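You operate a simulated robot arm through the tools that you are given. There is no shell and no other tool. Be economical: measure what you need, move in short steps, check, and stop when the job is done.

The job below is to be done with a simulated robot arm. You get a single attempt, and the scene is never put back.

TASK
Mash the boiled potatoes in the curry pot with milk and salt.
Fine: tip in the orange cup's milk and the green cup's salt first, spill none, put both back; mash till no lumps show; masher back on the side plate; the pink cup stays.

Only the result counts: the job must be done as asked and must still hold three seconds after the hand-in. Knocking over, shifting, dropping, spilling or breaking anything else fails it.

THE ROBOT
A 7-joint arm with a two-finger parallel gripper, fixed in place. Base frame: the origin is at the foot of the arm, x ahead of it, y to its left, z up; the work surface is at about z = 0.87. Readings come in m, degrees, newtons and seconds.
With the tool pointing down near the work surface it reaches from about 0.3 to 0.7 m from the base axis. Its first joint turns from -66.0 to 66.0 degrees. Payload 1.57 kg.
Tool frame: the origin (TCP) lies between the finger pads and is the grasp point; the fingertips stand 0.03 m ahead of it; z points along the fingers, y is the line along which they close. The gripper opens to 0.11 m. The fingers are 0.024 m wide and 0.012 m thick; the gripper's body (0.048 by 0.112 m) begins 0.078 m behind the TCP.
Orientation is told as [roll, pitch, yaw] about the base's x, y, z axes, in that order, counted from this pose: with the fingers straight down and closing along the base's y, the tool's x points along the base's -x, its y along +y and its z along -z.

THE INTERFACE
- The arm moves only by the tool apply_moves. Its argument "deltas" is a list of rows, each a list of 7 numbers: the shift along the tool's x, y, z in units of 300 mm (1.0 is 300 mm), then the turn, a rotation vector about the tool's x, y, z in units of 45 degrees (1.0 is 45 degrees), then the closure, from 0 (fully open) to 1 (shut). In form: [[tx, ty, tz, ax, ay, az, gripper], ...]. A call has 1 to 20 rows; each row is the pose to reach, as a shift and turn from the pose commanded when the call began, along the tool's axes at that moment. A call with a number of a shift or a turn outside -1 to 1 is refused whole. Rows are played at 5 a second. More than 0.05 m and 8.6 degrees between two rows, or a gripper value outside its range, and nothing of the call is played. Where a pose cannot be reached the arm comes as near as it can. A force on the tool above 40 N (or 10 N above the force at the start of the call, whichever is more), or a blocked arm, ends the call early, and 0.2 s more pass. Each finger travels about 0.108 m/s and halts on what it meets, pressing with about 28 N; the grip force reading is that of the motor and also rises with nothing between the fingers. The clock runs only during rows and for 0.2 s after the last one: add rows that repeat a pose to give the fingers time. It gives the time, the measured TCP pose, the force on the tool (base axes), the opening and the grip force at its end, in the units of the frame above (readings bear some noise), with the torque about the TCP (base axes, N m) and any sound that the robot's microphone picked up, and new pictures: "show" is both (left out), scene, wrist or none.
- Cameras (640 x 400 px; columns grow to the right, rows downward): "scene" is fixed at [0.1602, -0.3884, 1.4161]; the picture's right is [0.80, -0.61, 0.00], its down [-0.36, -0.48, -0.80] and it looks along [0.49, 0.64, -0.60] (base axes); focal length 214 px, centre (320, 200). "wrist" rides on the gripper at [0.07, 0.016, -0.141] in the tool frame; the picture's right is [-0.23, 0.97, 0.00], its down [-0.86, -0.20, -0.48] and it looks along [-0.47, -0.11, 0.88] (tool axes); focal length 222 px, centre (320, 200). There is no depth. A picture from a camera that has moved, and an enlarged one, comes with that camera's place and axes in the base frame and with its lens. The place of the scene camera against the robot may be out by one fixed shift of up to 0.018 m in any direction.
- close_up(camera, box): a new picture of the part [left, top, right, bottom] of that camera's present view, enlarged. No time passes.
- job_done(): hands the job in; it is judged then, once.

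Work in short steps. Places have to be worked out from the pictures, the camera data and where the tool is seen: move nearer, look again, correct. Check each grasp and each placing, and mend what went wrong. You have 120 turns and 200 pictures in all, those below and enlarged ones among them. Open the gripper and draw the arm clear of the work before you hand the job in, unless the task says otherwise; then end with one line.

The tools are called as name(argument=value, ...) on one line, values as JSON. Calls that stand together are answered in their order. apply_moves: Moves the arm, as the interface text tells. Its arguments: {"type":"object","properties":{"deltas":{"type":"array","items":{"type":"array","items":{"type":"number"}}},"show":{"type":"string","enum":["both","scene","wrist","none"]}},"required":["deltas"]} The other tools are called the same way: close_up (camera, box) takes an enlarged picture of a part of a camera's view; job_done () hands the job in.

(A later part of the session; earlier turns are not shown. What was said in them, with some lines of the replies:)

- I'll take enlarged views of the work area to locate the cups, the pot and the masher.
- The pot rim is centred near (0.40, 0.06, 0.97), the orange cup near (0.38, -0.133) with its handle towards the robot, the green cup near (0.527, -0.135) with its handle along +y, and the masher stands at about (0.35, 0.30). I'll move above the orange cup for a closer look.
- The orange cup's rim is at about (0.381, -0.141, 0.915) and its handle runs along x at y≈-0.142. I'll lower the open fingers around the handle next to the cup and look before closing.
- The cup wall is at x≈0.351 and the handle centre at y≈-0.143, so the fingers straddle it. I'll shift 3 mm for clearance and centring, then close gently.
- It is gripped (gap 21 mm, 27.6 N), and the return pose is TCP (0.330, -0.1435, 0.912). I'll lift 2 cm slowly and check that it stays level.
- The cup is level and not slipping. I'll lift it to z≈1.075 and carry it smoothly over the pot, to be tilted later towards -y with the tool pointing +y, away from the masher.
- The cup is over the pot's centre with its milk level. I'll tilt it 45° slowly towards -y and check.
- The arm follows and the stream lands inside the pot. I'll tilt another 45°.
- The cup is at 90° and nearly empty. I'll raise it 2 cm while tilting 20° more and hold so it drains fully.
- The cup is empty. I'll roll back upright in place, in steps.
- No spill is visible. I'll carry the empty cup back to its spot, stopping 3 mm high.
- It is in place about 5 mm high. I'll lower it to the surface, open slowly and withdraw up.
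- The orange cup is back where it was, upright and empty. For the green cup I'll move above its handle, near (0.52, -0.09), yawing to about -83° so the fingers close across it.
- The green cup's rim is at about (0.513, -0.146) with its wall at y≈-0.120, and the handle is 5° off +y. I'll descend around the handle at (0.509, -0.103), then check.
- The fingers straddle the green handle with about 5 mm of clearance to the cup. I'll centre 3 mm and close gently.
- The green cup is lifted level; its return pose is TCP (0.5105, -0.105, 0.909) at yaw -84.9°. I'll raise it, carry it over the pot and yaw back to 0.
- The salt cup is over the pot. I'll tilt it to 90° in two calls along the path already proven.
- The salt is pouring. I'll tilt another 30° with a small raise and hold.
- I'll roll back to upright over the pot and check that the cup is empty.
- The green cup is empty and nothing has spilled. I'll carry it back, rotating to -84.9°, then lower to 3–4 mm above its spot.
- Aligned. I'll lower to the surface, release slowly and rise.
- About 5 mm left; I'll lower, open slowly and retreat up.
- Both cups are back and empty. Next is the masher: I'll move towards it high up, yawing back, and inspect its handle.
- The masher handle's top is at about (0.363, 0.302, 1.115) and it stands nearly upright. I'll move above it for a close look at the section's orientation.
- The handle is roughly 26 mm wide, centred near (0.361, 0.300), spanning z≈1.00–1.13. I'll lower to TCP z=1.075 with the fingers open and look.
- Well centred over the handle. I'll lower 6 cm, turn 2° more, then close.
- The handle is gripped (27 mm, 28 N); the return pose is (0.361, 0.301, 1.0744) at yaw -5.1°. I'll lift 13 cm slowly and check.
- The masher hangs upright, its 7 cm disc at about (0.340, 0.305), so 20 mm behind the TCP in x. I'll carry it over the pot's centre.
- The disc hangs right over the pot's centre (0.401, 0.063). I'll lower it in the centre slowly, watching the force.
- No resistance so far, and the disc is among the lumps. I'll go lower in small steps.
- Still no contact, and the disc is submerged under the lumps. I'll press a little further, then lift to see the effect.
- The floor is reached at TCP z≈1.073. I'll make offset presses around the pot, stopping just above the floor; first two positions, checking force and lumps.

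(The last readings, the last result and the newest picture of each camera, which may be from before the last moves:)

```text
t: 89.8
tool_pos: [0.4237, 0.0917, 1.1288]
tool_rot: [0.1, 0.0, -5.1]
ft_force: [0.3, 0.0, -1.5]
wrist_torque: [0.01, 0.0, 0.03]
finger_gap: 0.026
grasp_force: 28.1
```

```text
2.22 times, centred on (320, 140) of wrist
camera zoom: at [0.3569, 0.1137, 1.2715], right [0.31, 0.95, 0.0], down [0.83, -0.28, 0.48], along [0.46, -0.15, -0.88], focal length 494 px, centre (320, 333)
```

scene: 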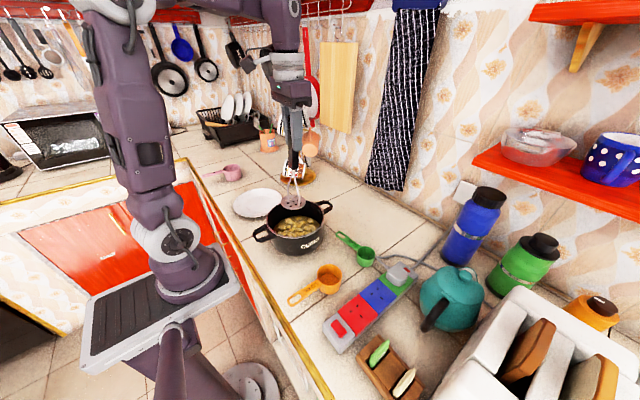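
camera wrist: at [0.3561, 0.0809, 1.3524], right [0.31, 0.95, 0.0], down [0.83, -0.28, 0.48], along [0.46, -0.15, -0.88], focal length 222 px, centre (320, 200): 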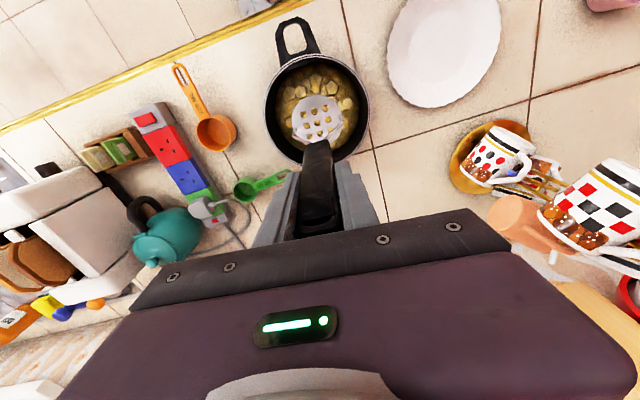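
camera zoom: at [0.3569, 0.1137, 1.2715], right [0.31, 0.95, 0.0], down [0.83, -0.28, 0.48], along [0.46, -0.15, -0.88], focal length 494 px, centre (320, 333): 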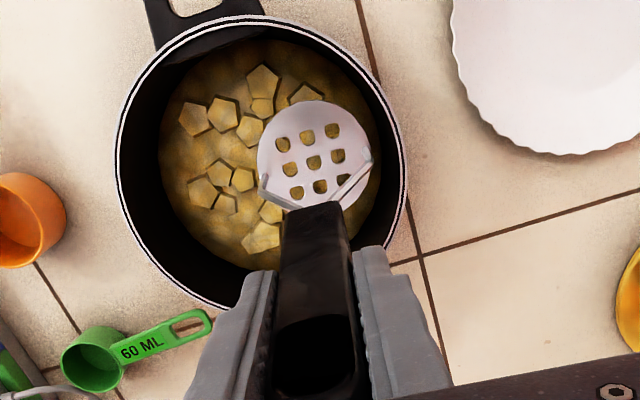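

The lumps look flatter but are still there. I'll continue pressing around the circle.

apply_moves(deltas=[[0, 0, 0.03, 0, 0, 0, 1], [0, 0, 0.11, 0, 0, 0, 1], [0, 0, 0.175, 0, 0, 0, 1], [0, 0, 0.07, 0, 0, 0, 1], [-0.076, -0.031, 0.03, 0, 0, 0, 1], [-0.076, -0.031, 0.11, 0, 0, 0, 1], [-0.076, -0.031, 0.175, 0, 0, 0, 1], [-0.076, -0.031, 0.07, 0, 0, 0, 1], [-0.107, -0.107, 0.03, 0, 0, 0, 1], [-0.107, -0.107, 0.11, 0, 0, 0, 1], [-0.107, -0.107, 0.175, 0, 0, 0, 1], [-0.107, -0.107, 0.07, 0, 0, 0, 1], [-0.076, -0.183, 0.03, 0, 0, 0, 1], [-0.076, -0.183, 0.11, 0, 0, 0, 1], [-0.076, -0.183, 0.175, 0, 0, 0, 1], [-0.076, -0.183, 0.07, 0, 0, 0, 1], [0, -0.214, 0.03, 0, 0, 0, 1], [0, -0.214, 0.11, 0, 0, 0, 1], [0, -0.214, 0.175, 0, 0, 0, 1], [0, -0.214, 0.0, 0, 0, 0, 1]], show="none")

close_up(camera="wrist", box=[220, 50, 420, 230])

```text
refused: row 20 steps farther than a row can; nothing moved
```

```text
2.22 times, centred on (320, 140) of wrist
camera zoom: at [0.3569, 0.1137, 1.2715], right [0.31, 0.95, 0.0], down [0.83, -0.28, 0.48], along [0.46, -0.15, -0.88], focal length 494 px, centre (320, 333)
```

zoom: 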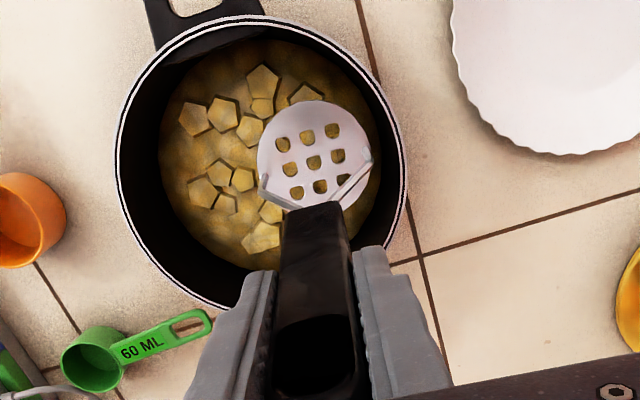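

The last row stepped too far, so I'm repeating the call with a smaller final rise.

apply_moves(deltas=[[0, 0, 0.03, 0, 0, 0, 1], [0, 0, 0.11, 0, 0, 0, 1], [0, 0, 0.175, 0, 0, 0, 1], [0, 0, 0.07, 0, 0, 0, 1], [-0.076, -0.031, 0.03, 0, 0, 0, 1], [-0.076, -0.031, 0.11, 0, 0, 0, 1], [-0.076, -0.031, 0.175, 0, 0, 0, 1], [-0.076, -0.031, 0.07, 0, 0, 0, 1], [-0.107, -0.107, 0.03, 0, 0, 0, 1], [-0.107, -0.107, 0.11, 0, 0, 0, 1], [-0.107, -0.107, 0.175, 0, 0, 0, 1], [-0.107, -0.107, 0.07, 0, 0, 0, 1], [-0.076, -0.183, 0.03, 0, 0, 0, 1], [-0.076, -0.183, 0.11, 0, 0, 0, 1], [-0.076, -0.183, 0.175, 0, 0, 0, 1], [-0.076, -0.183, 0.07, 0, 0, 0, 1], [0, -0.214, 0.03, 0, 0, 0, 1], [0, -0.214, 0.11, 0, 0, 0, 1], [0, -0.214, 0.175, 0, 0, 0, 1], [0, -0.214, 0.05, 0, 0, 0, 1]], show="none")

close_up(camera="wrist", box=[220, 50, 420, 230])

```text
t: 94.0
tool_pos: [0.4142, 0.0289, 1.1137]
tool_rot: [0.1, -0.1, -5.2]
ft_force: [-0.6, 0.9, -1.1]
wrist_torque: [-0.01, -0.02, 0.01]
finger_gap: 0.0264
grasp_force: 27.7
```

```text
2.22 times, centred on (320, 140) of wrist
camera zoom: at [0.3464, 0.0512, 1.2569], right [0.31, 0.95, 0.0], down [0.83, -0.28, 0.48], along [0.46, -0.15, -0.88], focal length 494 px, centre (320, 333)
```

zoom: 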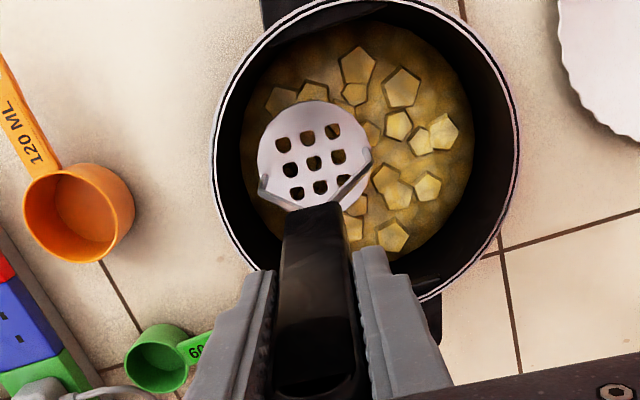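

I'll check lump height from the scene camera before choosing the next strokes.

close_up(camera="scene", box=[250, 180, 340, 260])

```text
5.00 times, centred on (295, 220) of scene
camera zoom: at [0.1602, -0.3884, 1.4161], right [0.8, -0.61, 0.0], down [-0.36, -0.48, -0.8], along [0.49, 0.64, -0.6], focal length 1072 px, centre (445, 100)
```

zoom: 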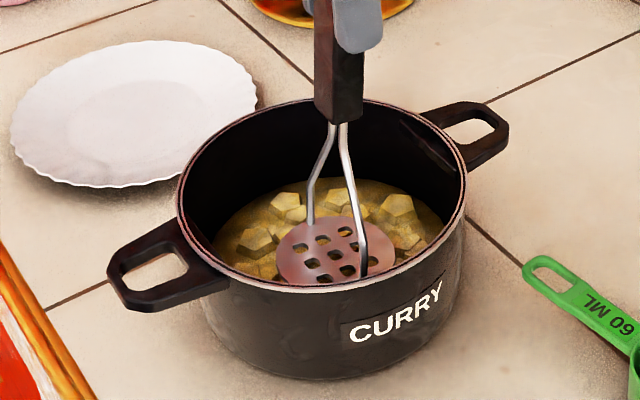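

Lumps are lower but still visible, so I'll use firmer presses reaching the floor (about 13 N), on the remaining positions and the centre.

apply_moves(deltas=[[0, 0, 0.08, 0, 0, 0, 1], [0, 0, 0.138, 0, 0, 0, 1], [0, 0, 0.03, 0, 0, 0, 1], [0.076, 0.031, 0, 0, 0, 0, 1], [0.076, 0.031, 0.08, 0, 0, 0, 1], [0.076, 0.031, 0.138, 0, 0, 0, 1], [0.076, 0.031, 0.03, 0, 0, 0, 1], [0.107, 0.107, 0, 0, 0, 0, 1], [0.107, 0.107, 0.08, 0, 0, 0, 1], [0.107, 0.107, 0.138, 0, 0, 0, 1], [0.107, 0.107, 0.03, 0, 0, 0, 1], [0.076, 0.183, 0, 0, 0, 0, 1], [0.076, 0.183, 0.08, 0, 0, 0, 1], [0.076, 0.183, 0.138, 0, 0, 0, 1], [0.076, 0.183, 0.03, 0, 0, 0, 1], [0, 0.107, 0, 0, 0, 0, 1], [0, 0.107, 0.08, 0, 0, 0, 1], [0, 0.107, 0.138, 0, 0, 0, 1], [0, 0.107, 0.03, 0, 0, 0, 1], [0, 0.107, -0.1, 0, 0, 0, 1]], show="none")

close_up(camera="wrist", box=[220, 50, 420, 230])

close_up(camera="scene", box=[250, 180, 340, 260])

```text
t: 98.2
tool_pos: [0.4245, 0.0616, 1.1449]
tool_rot: [0.1, -0.2, -5.2]
ft_force: [-0.2, 0.0, -1.4]
wrist_torque: [-0.01, 0.0, 0.0]
finger_gap: 0.0264
grasp_force: 27.9
```

```text
2.22 times, centred on (320, 140) of wrist
camera zoom: at [0.3568, 0.0834, 1.2876], right [0.31, 0.95, 0.0], down [0.83, -0.28, 0.48], along [0.46, -0.15, -0.88], focal length 494 px, centre (320, 333)
```

zoom: 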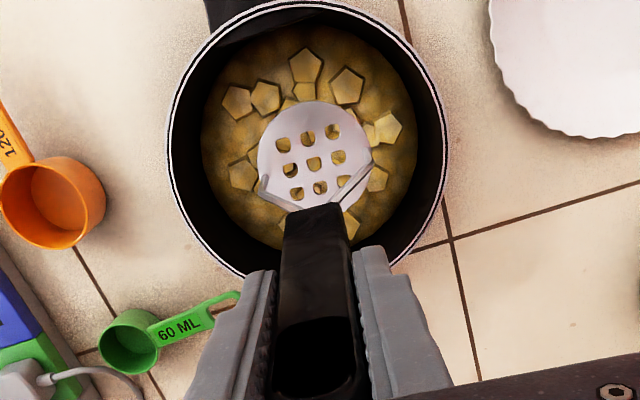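

```text
5.00 times, centred on (295, 220) of scene
camera zoom: at [0.1602, -0.3884, 1.4161], right [0.8, -0.61, 0.0], down [-0.36, -0.48, -0.8], along [0.49, 0.64, -0.6], focal length 1072 px, centre (445, 100)
```

zoom: 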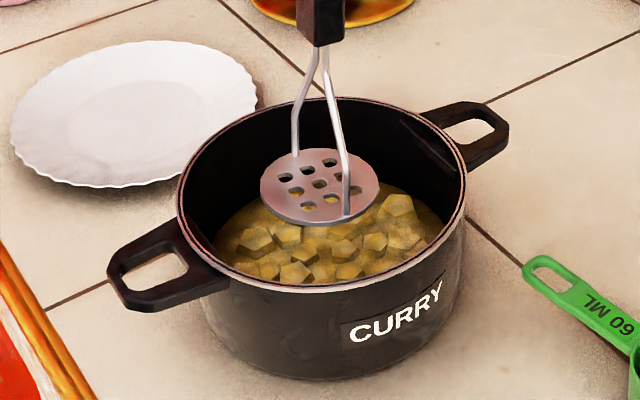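

The contents' surface is near z≈0.93, so my strokes may have been too shallow. I'll use full strokes from above the surface to the floor.

apply_moves(deltas=[[0, 0, 0.12, 0, 0, 0, 1], [0, 0, 0.238, 0, 0, 0, 1], [0, 0, 0.12, 0, 0, 0, 1], [0.107, 0, 0, 0, 0, 0, 1], [0.107, 0, 0.12, 0, 0, 0, 1], [0.107, 0, 0.238, 0, 0, 0, 1], [0.107, 0, 0.12, 0, 0, 0, 1], [0.076, 0.076, 0, 0, 0, 0, 1], [0.076, 0.076, 0.12, 0, 0, 0, 1], [0.076, 0.076, 0.238, 0, 0, 0, 1], [0.076, 0.076, 0.12, 0, 0, 0, 1], [0, 0.107, 0, 0, 0, 0, 1], [0, 0.107, 0.12, 0, 0, 0, 1], [0, 0.107, 0.238, 0, 0, 0, 1], [0, 0.107, 0.12, 0, 0, 0, 1], [-0.076, 0.076, 0, 0, 0, 0, 1], [-0.076, 0.076, 0.12, 0, 0, 0, 1], [-0.076, 0.076, 0.238, 0, 0, 0, 1], [-0.076, 0.076, 0.12, 0, 0, 0, 1], [-0.076, 0.076, 0, 0, 0, 0, 1]], show="none")

close_up(camera="scene", box=[250, 180, 340, 260])

close_up(camera="wrist", box=[220, 50, 420, 230])

```text
t: 102.4
tool_pos: [0.4436, 0.0828, 1.1453]
tool_rot: [0.0, -0.1, -5.1]
ft_force: [-0.8, 1.0, -1.1]
wrist_torque: [-0.05, -0.02, 0.01]
finger_gap: 0.0264
grasp_force: 28.5
```

```text
5.00 times, centred on (295, 220) of scene
camera zoom: at [0.1602, -0.3884, 1.4161], right [0.8, -0.61, 0.0], down [-0.36, -0.48, -0.8], along [0.49, 0.64, -0.6], focal length 1072 px, centre (445, 100)
```

zoom: 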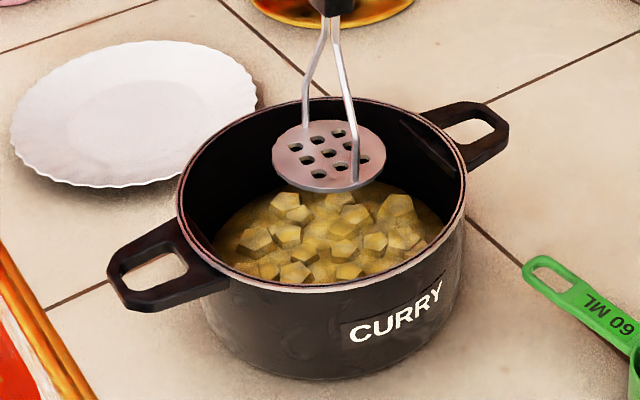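

```text
2.22 times, centred on (320, 140) of wrist
camera zoom: at [0.3767, 0.1044, 1.2888], right [0.31, 0.95, 0.0], down [0.83, -0.28, 0.48], along [0.46, -0.15, -0.88], focal length 494 px, centre (320, 333)
```

zoom: 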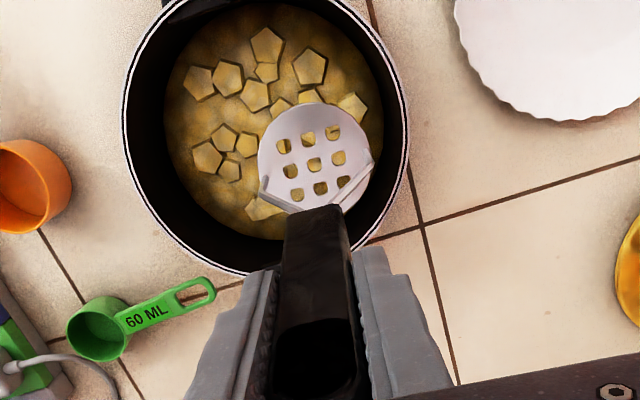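

The lumps seem unchanged in place. I'll test a press with dwell at the floor at this spot and read the force there.

apply_moves(deltas=[[0, 0, 0.1, 0, 0, 0, 1], [0, 0, 0.2, 0, 0, 0, 1], [0, 0, 0.235, 0, 0, 0, 1], [0, 0, 0.243, 0, 0, 0, 1], [0, 0, 0.245, 0, 0, 0, 1], [0, 0, 0.245, 0, 0, 0, 1], [0, 0, 0.245, 0, 0, 0, 1]], show="none")

close_up(camera="wrist", box=[220, 50, 420, 230])

```text
t: 104.0
tool_pos: [0.4476, 0.0814, 1.0725]
tool_rot: [0.2, -0.2, -5.1]
ft_force: [-0.1, -0.3, 15.5]
wrist_torque: [-0.14, -0.47, -0.04]
finger_gap: 0.0265
grasp_force: 27.1
```

```text
2.22 times, centred on (320, 140) of wrist
camera zoom: at [0.3786, 0.1038, 1.2152], right [0.31, 0.95, 0.0], down [0.83, -0.28, 0.48], along [0.46, -0.15, -0.88], focal length 494 px, centre (320, 333)
```

zoom: 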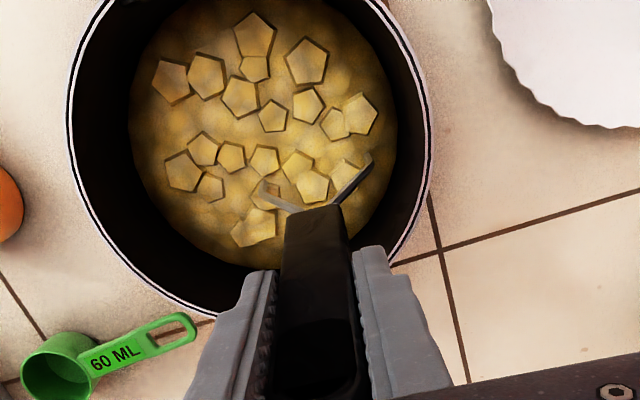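

Force is 15.5 N and the lumps stay. I'll increase the press gradually, by up to 2.5 mm, to see how force and lumps respond.

apply_moves(deltas=[[0, 0, 0.003, 0, 0, 0, 1], [0, 0, 0.005, 0, 0, 0, 1], [0, 0, 0.005, 0, 0, 0, 1]], show="none")

apply_moves(deltas=[[0, 0, 0.002, 0, 0, 0, 1], [0, 0, 0.003, 0, 0, 0, 1], [0, 0, 0.003, 0, 0, 0, 1]], show="none")

close_up(camera="scene", box=[250, 180, 340, 260])

```text
t: 104.8
tool_pos: [0.4446, 0.0811, 1.0702]
tool_rot: [0.0, -0.1, -5.1]
ft_force: [-1.5, 1.7, 20.9]
wrist_torque: [0.38, -0.23, 0.05]
finger_gap: 0.0263
grasp_force: 28.1
```

```text
t: 105.6
tool_pos: [0.4443, 0.0809, 1.0667]
tool_rot: [0.0, -0.1, -5.1]
ft_force: [-0.6, -0.1, 18.1]
wrist_torque: [-0.01, -0.4, -0.02]
finger_gap: 0.0267
grasp_force: 28.0
```

```text
5.00 times, centred on (295, 220) of scene
camera zoom: at [0.1599, -0.3884, 1.4162], right [0.8, -0.61, 0.0], down [-0.36, -0.48, -0.8], along [0.49, 0.64, -0.6], focal length 1072 px, centre (445, 100)
```

zoom: 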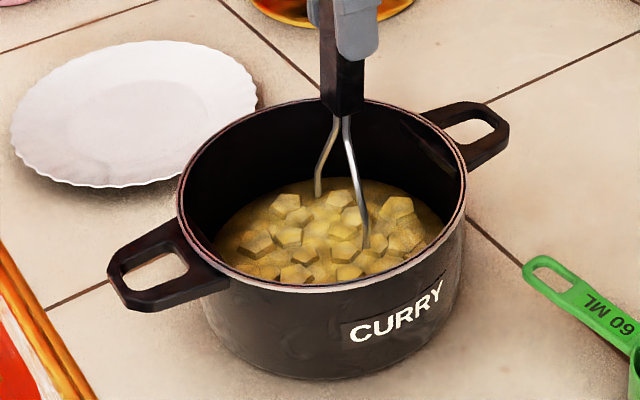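

The force tops out near 19 N as the handle slips slightly in the grip, so I won't push harder. I'll repeat full strokes with a short dwell at floor contact at several positions and compare the lumps.

apply_moves(deltas=[[0, 0, -0.12, 0, 0, 0, 1], [0.038, -0.076, -0.24, 0, 0, 0, 1], [0.076, -0.076, -0.12, 0, 0, 0, 1], [0.076, -0.076, -0.01, 0, 0, 0, 1], [0.076, -0.076, 0, 0, 0, 0, 1], [0.076, -0.076, -0.12, 0, 0, 0, 1], [0.076, -0.13, -0.24, 0, 0, 0, 1], [0.076, -0.183, -0.12, 0, 0, 0, 1], [0.076, -0.183, -0.01, 0, 0, 0, 1], [0.076, -0.183, 0, 0, 0, 0, 1], [0.076, -0.183, -0.12, 0, 0, 0, 1], [0.13, -0.13, -0.24, 0, 0, 0, 1], [0.183, -0.076, -0.12, 0, 0, 0, 1], [0.183, -0.076, -0.01, 0, 0, 0, 1], [0.183, -0.076, 0, 0, 0, 0, 1], [0.183, -0.076, -0.12, 0, 0, 0, 1], [0.13, -0.076, -0.24, 0, 0, 0, 1], [0.076, -0.076, -0.24, 0, 0, 0, 1], [0.076, -0.076, -0.35, 0, 0, 0, 1], [0.076, -0.076, -0.4, 0, 0, 0, 1]], show="none")

close_up(camera="scene", box=[250, 180, 340, 260])

close_up(camera="wrist", box=[260, 50, 400, 170])

```text
t: 109.8
tool_pos: [0.4195, 0.06, 1.1892]
tool_rot: [0.1, 0.0, -5.1]
ft_force: [0.1, 0.6, -0.9]
wrist_torque: [0.03, -0.02, 0.04]
finger_gap: 0.0266
grasp_force: 28.1
```

```text
5.00 times, centred on (295, 220) of scene
camera zoom: at [0.1602, -0.3884, 1.4161], right [0.8, -0.61, 0.0], down [-0.36, -0.48, -0.8], along [0.49, 0.64, -0.6], focal length 1072 px, centre (445, 100)
```

zoom: 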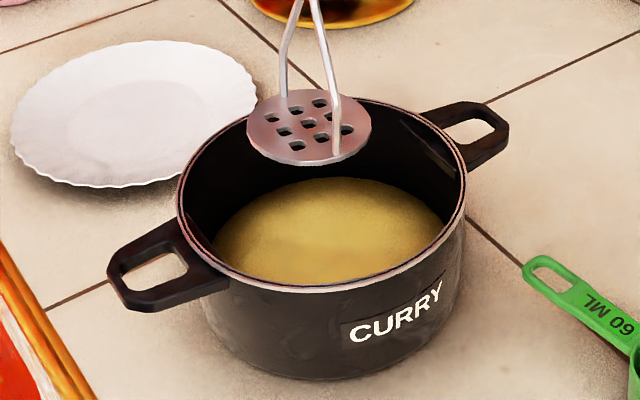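

```text
3.33 times, centred on (330, 110) of wrist
camera zoom: at [0.3513, 0.0828, 1.333], right [0.31, 0.95, 0.0], down [0.83, -0.28, 0.48], along [0.46, -0.15, -0.88], focal length 740 px, centre (287, 500)
```

zoom: 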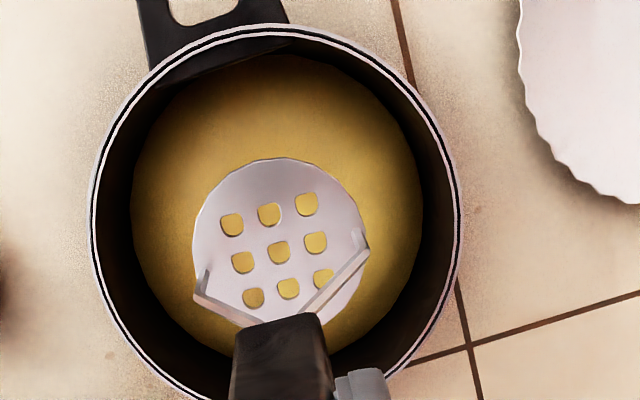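

The mash is now smooth with no lumps. I'll raise the masher and carry it back over the side plate.

apply_moves(deltas=[[0, 0, -0.05, 0, 0, 0, 1], [0, 0, -0.1, 0, 0, 0, 1], [0, 0, -0.1, 0, 0, 0, 1], [0.014, 0.04, -0.1, 0, 0, 0, 1], [0.041, 0.12, -0.1, 0, 0, 0, 1], [0.075, 0.22, -0.1, 0, 0, 0, 1], [0.109, 0.32, -0.1, 0, 0, 0, 1], [0.143, 0.42, -0.1, 0, 0, 0, 1], [0.177, 0.52, -0.1, 0, 0, 0, 1], [0.211, 0.62, -0.1, 0, 0, 0, 1], [0.241, 0.71, -0.1, 0, 0, 0, 1], [0.26, 0.765, -0.1, 0, 0, 0, 1], [0.266, 0.782, -0.1, 0, 0, 0, 1], [0.266, 0.782, -0.1, 0, 0, 0, 1]])

close_up(camera="wrist", box=[200, 50, 420, 240])

```text
t: 112.8
tool_pos: [0.3621, 0.3011, 1.2168]
tool_rot: [0.0, -0.1, -5.2]
ft_force: [0.3, -0.9, -1.1]
wrist_torque: [-0.02, -0.01, -0.04]
finger_gap: 0.0263
grasp_force: 27.8
camera wrist: at [0.2934, 0.3231, 1.3599], right [0.31, 0.95, 0.0], down [0.83, -0.28, 0.48], along [0.46, -0.15, -0.88], focal length 222 px, centre (320, 200)
```

scene: 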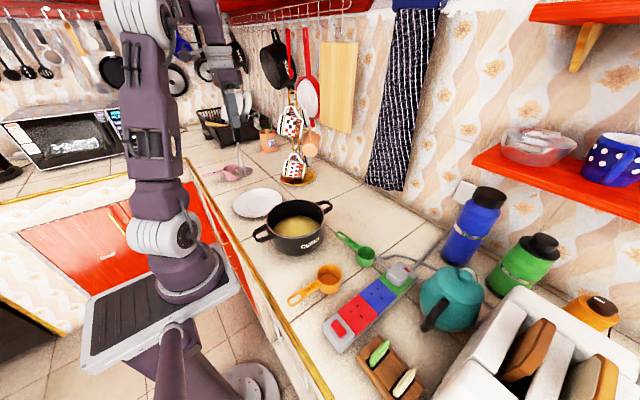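
wrist: 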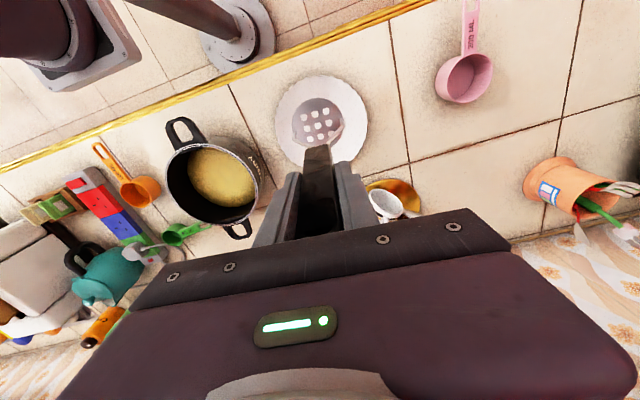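

```text
2.11 times, centred on (310, 145) of wrist
camera zoom: at [0.2934, 0.3231, 1.3599], right [0.31, 0.95, 0.0], down [0.83, -0.28, 0.48], along [0.46, -0.15, -0.88], focal length 468 px, centre (341, 316)
```

zoom: 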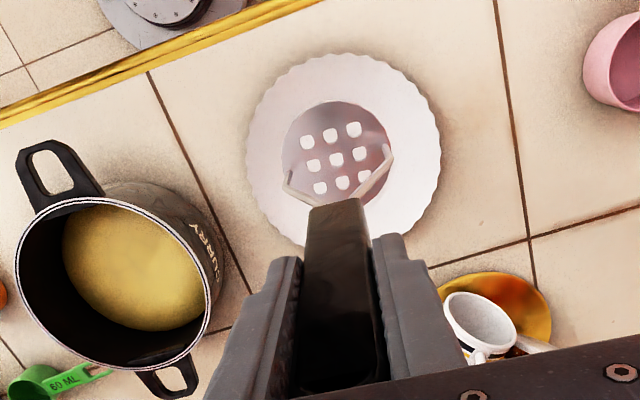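

It's above the plate, as when it was taken. I'll lower to a few millimetres above contact, then feel down.

apply_moves(deltas=[[0, 0, 0.08, 0, 0, 0, 1], [0, 0, 0.18, 0, 0, 0, 1], [0, 0, 0.28, 0, 0, 0, 1], [0, 0, 0.36, 0, 0, 0, 1], [0, 0, 0.42, 0, 0, 0, 1], [0, 0, 0.45, 0, 0, 0, 1], [0, 0, 0.467, 0, 0, 0, 1], [0, 0, 0.467, 0, 0, 0, 1]], show="none")

apply_moves(deltas=[[0, 0, 0.006, 0, 0, 0, 1], [0, 0, 0.012, 0, 0, 0, 1], [0, 0, 0.016, 0, 0, 0, 1], [0, 0, 0.016, 0, 0, 0, 1]], show="none")

close_up(camera="scene", box=[210, 140, 310, 230])

```text
t: 114.6
tool_pos: [0.3615, 0.2998, 1.0776]
tool_rot: [0.0, 0.0, -5.2]
ft_force: [0.0, 0.5, -1.5]
wrist_torque: [0.01, 0.0, -0.01]
finger_gap: 0.0264
grasp_force: 29.1
```

```text
t: 115.6
tool_pos: [0.3621, 0.3001, 1.0729]
tool_rot: [0.0, -0.1, -5.1]
ft_force: [-0.1, -0.2, -2.1]
wrist_torque: [0.0, 0.01, 0.03]
finger_gap: 0.0266
grasp_force: 27.9
```

```text
4.44 times, centred on (260, 185) of scene
camera zoom: at [0.1602, -0.3884, 1.4161], right [0.8, -0.61, 0.0], down [-0.36, -0.48, -0.8], along [0.49, 0.64, -0.6], focal length 953 px, centre (587, 267)
```

zoom: 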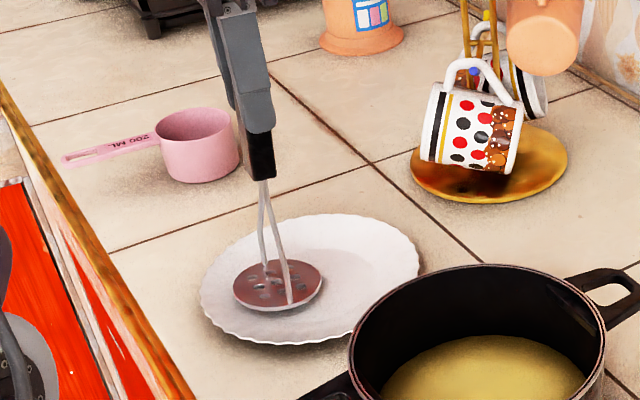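

Still about 3–4 mm off the plate (no force), so I'll feel down in 1 mm steps.

apply_moves(deltas=[[0, 0, 0.005, 0, 0, 0, 1], [0, 0, 0.01, 0, 0, 0, 1], [0, 0, 0.01, 0, 0, 0, 1]], show="none")

apply_moves(deltas=[[0, 0, 0.004, 0, 0, 0, 1], [0, 0, 0.004, 0, 0, 0, 1]], show="none")

```text
t: 116.4
tool_pos: [0.3613, 0.2996, 1.0707]
tool_rot: [0.0, -0.1, -5.1]
ft_force: [-0.4, -0.7, -1.2]
wrist_torque: [0.01, 0.02, -0.01]
finger_gap: 0.0265
grasp_force: 28.2
```

```text
t: 117.0
tool_pos: [0.3615, 0.3002, 1.0683]
tool_rot: [0.0, -0.1, -5.1]
ft_force: [0.0, -0.2, -1.2]
wrist_torque: [0.01, -0.05, 0.01]
finger_gap: 0.0262
grasp_force: 27.8
```

No contact yet; I'll take a few more 1 mm steps.

apply_moves(deltas=[[0, 0, 0.003, 0, 0, 0, 1], [0, 0, 0.003, 0, 0, 0, 1]], show="none")

apply_moves(deltas=[[0, 0, 0.003, 0, 0, 0, 1], [0, 0, 0.003, 0, 0, 0, 1]], show="none")

apply_moves(deltas=[[0, 0, 0.003, 0, 0, 0, 1], [0, 0, 0.003, 0, 0, 0, 1]], show="none")

```text
t: 117.6
tool_pos: [0.3611, 0.3, 1.0692]
tool_rot: [0.0, 0.0, -5.1]
ft_force: [-0.8, 0.7, -1.2]
wrist_torque: [0.02, 0.0, 0.01]
finger_gap: 0.0265
grasp_force: 28.0
```

```text
t: 118.2
tool_pos: [0.3609, 0.3015, 1.0672]
tool_rot: [-0.1, -0.2, -5.1]
ft_force: [-2.1, -1.0, 5.6]
wrist_torque: [-0.24, 0.16, -0.03]
finger_gap: 0.0264
grasp_force: 27.8
```

```text
t: 118.8
tool_pos: [0.3629, 0.3025, 1.0665]
tool_rot: [0.1, -0.2, -5.1]
ft_force: [-2.3, -1.5, 20.4]
wrist_torque: [-0.21, -0.04, 0.04]
finger_gap: 0.0266
grasp_force: 28.2
```

Contact, at 20 N. I'll ease up 1 mm, open slowly and check that it stands.

apply_moves(deltas=[[0, 0, -0.003, 0, 0, 0, 1], [0, 0, -0.003, 0, 0, 0, 1], [0, 0, -0.003, 0, 0, 0, 0.76], [0, 0, -0.003, 0, 0, 0, 0.72], [0, 0, -0.003, 0, 0, 0, 0.65], [0, 0, -0.003, 0, 0, 0, 0.55], [0, 0, -0.003, 0, 0, 0, 0.4], [0, 0, -0.003, 0, 0, 0, 0.3], [0, 0, -0.003, 0, 0, 0, 0.3]], show="wrist")

close_up(camera="scene", box=[210, 140, 310, 230])

```text
t: 120.8
tool_pos: [0.3609, 0.3007, 1.0674]
tool_rot: [0.0, -0.1, -5.1]
ft_force: [0.5, -0.2, 0.0]
wrist_torque: [-0.01, 0.01, 0.01]
finger_gap: 0.0768
grasp_force: 0.0
camera wrist: at [0.2937, 0.3229, 1.2099], right [0.31, 0.95, 0.0], down [0.83, -0.28, 0.48], along [0.46, -0.15, -0.88], focal length 222 px, centre (320, 200)
```

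wrist: 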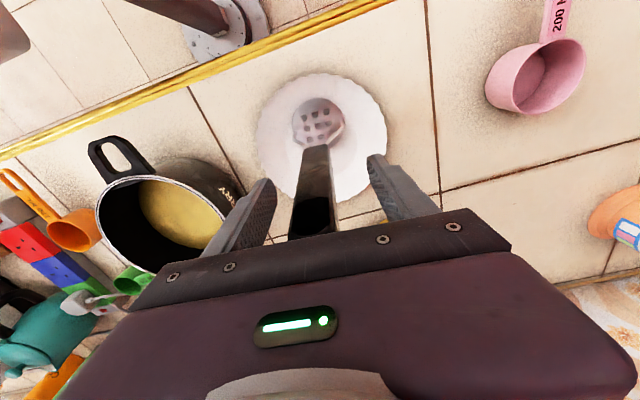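

```text
4.44 times, centred on (260, 185) of scene
camera zoom: at [0.1602, -0.3884, 1.4161], right [0.8, -0.61, 0.0], down [-0.36, -0.48, -0.8], along [0.49, 0.64, -0.6], focal length 953 px, centre (587, 267)
```

zoom: 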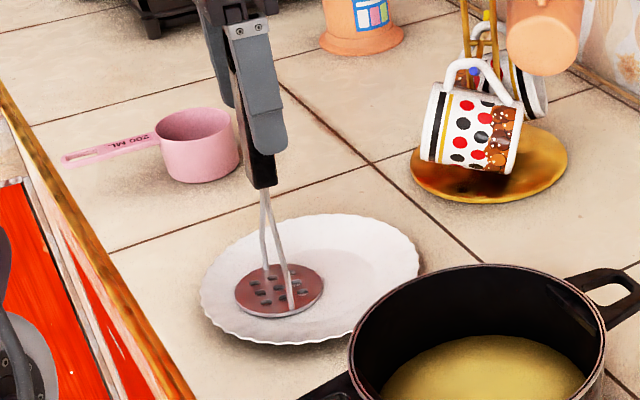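

The masher stands free on the plate. I'll rise straight up, clear of it.

apply_moves(deltas=[[0, 0, -0.05, 0, 0, 0, 0.3], [0, 0, -0.12, 0, 0, 0, 0.3], [0, 0, -0.22, 0, 0, 0, 0.3], [0, 0, -0.34, 0, 0, 0, 0.3], [0, 0, -0.46, 0, 0, 0, 0.2], [0, 0, -0.58, 0, 0, 0, 0.1], [0, 0, -0.7, 0, 0, 0, 0], [0, 0, -0.76, 0, 0, 0, 0], [0.1, -0.1, -0.76, 0, 0, 0, 0], [0.1, -0.22, -0.76, 0, 0, 0, 0], [0.1, -0.34, -0.76, 0, 0, 0, 0], [0.1, -0.46, -0.76, 0, 0, 0, 0], [0.1, -0.46, -0.76, 0, 0, 0, 0]])

close_up(camera="scene", box=[200, 130, 400, 310])

```text
t: 123.6
tool_pos: [0.3173, 0.1678, 1.2961]
tool_rot: [0.0, -0.1, -5.2]
ft_force: [0.0, 0.0, -0.5]
wrist_torque: [-0.02, 0.01, 0.0]
finger_gap: 0.1099
grasp_force: 0.1
camera wrist: at [0.2495, 0.1896, 1.4383], right [0.31, 0.95, 0.0], down [0.83, -0.28, 0.48], along [0.46, -0.15, -0.88], focal length 222 px, centre (320, 200)
```

scene: 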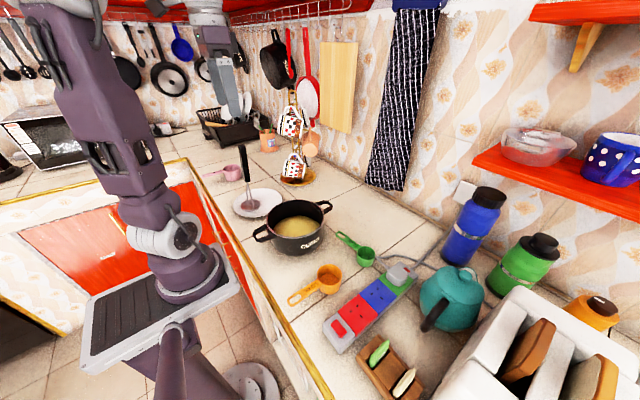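
wrist: 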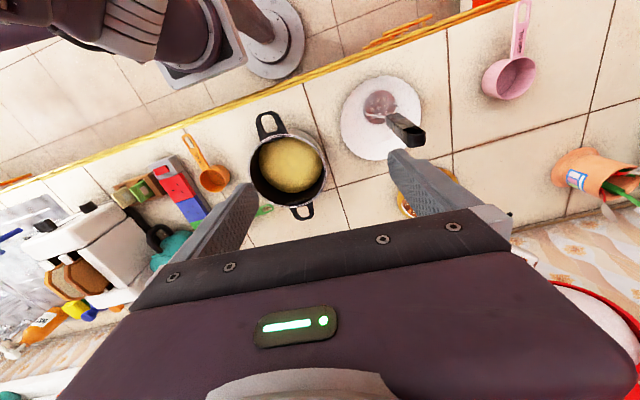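

```text
2.22 times, centred on (300, 220) of scene
camera zoom: at [0.1602, -0.3884, 1.4161], right [0.8, -0.61, 0.0], down [-0.36, -0.48, -0.8], along [0.49, 0.64, -0.6], focal length 477 px, centre (364, 156)
```

zoom: 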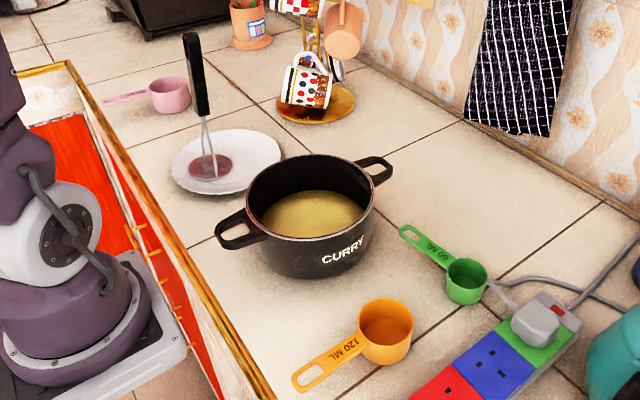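

The scene matches the start, with smooth mash, both cups empty and back, the masher standing on the plate and the pink cup untouched. The arm is clear and the gripper open, so I'm handing in.

job_done()

```text
The job is handed in.
```

The potatoes are mashed smooth with the milk and salt, with no spills seen; both cups are back in place, the masher is on the side plate, and the pink cup was not touched.
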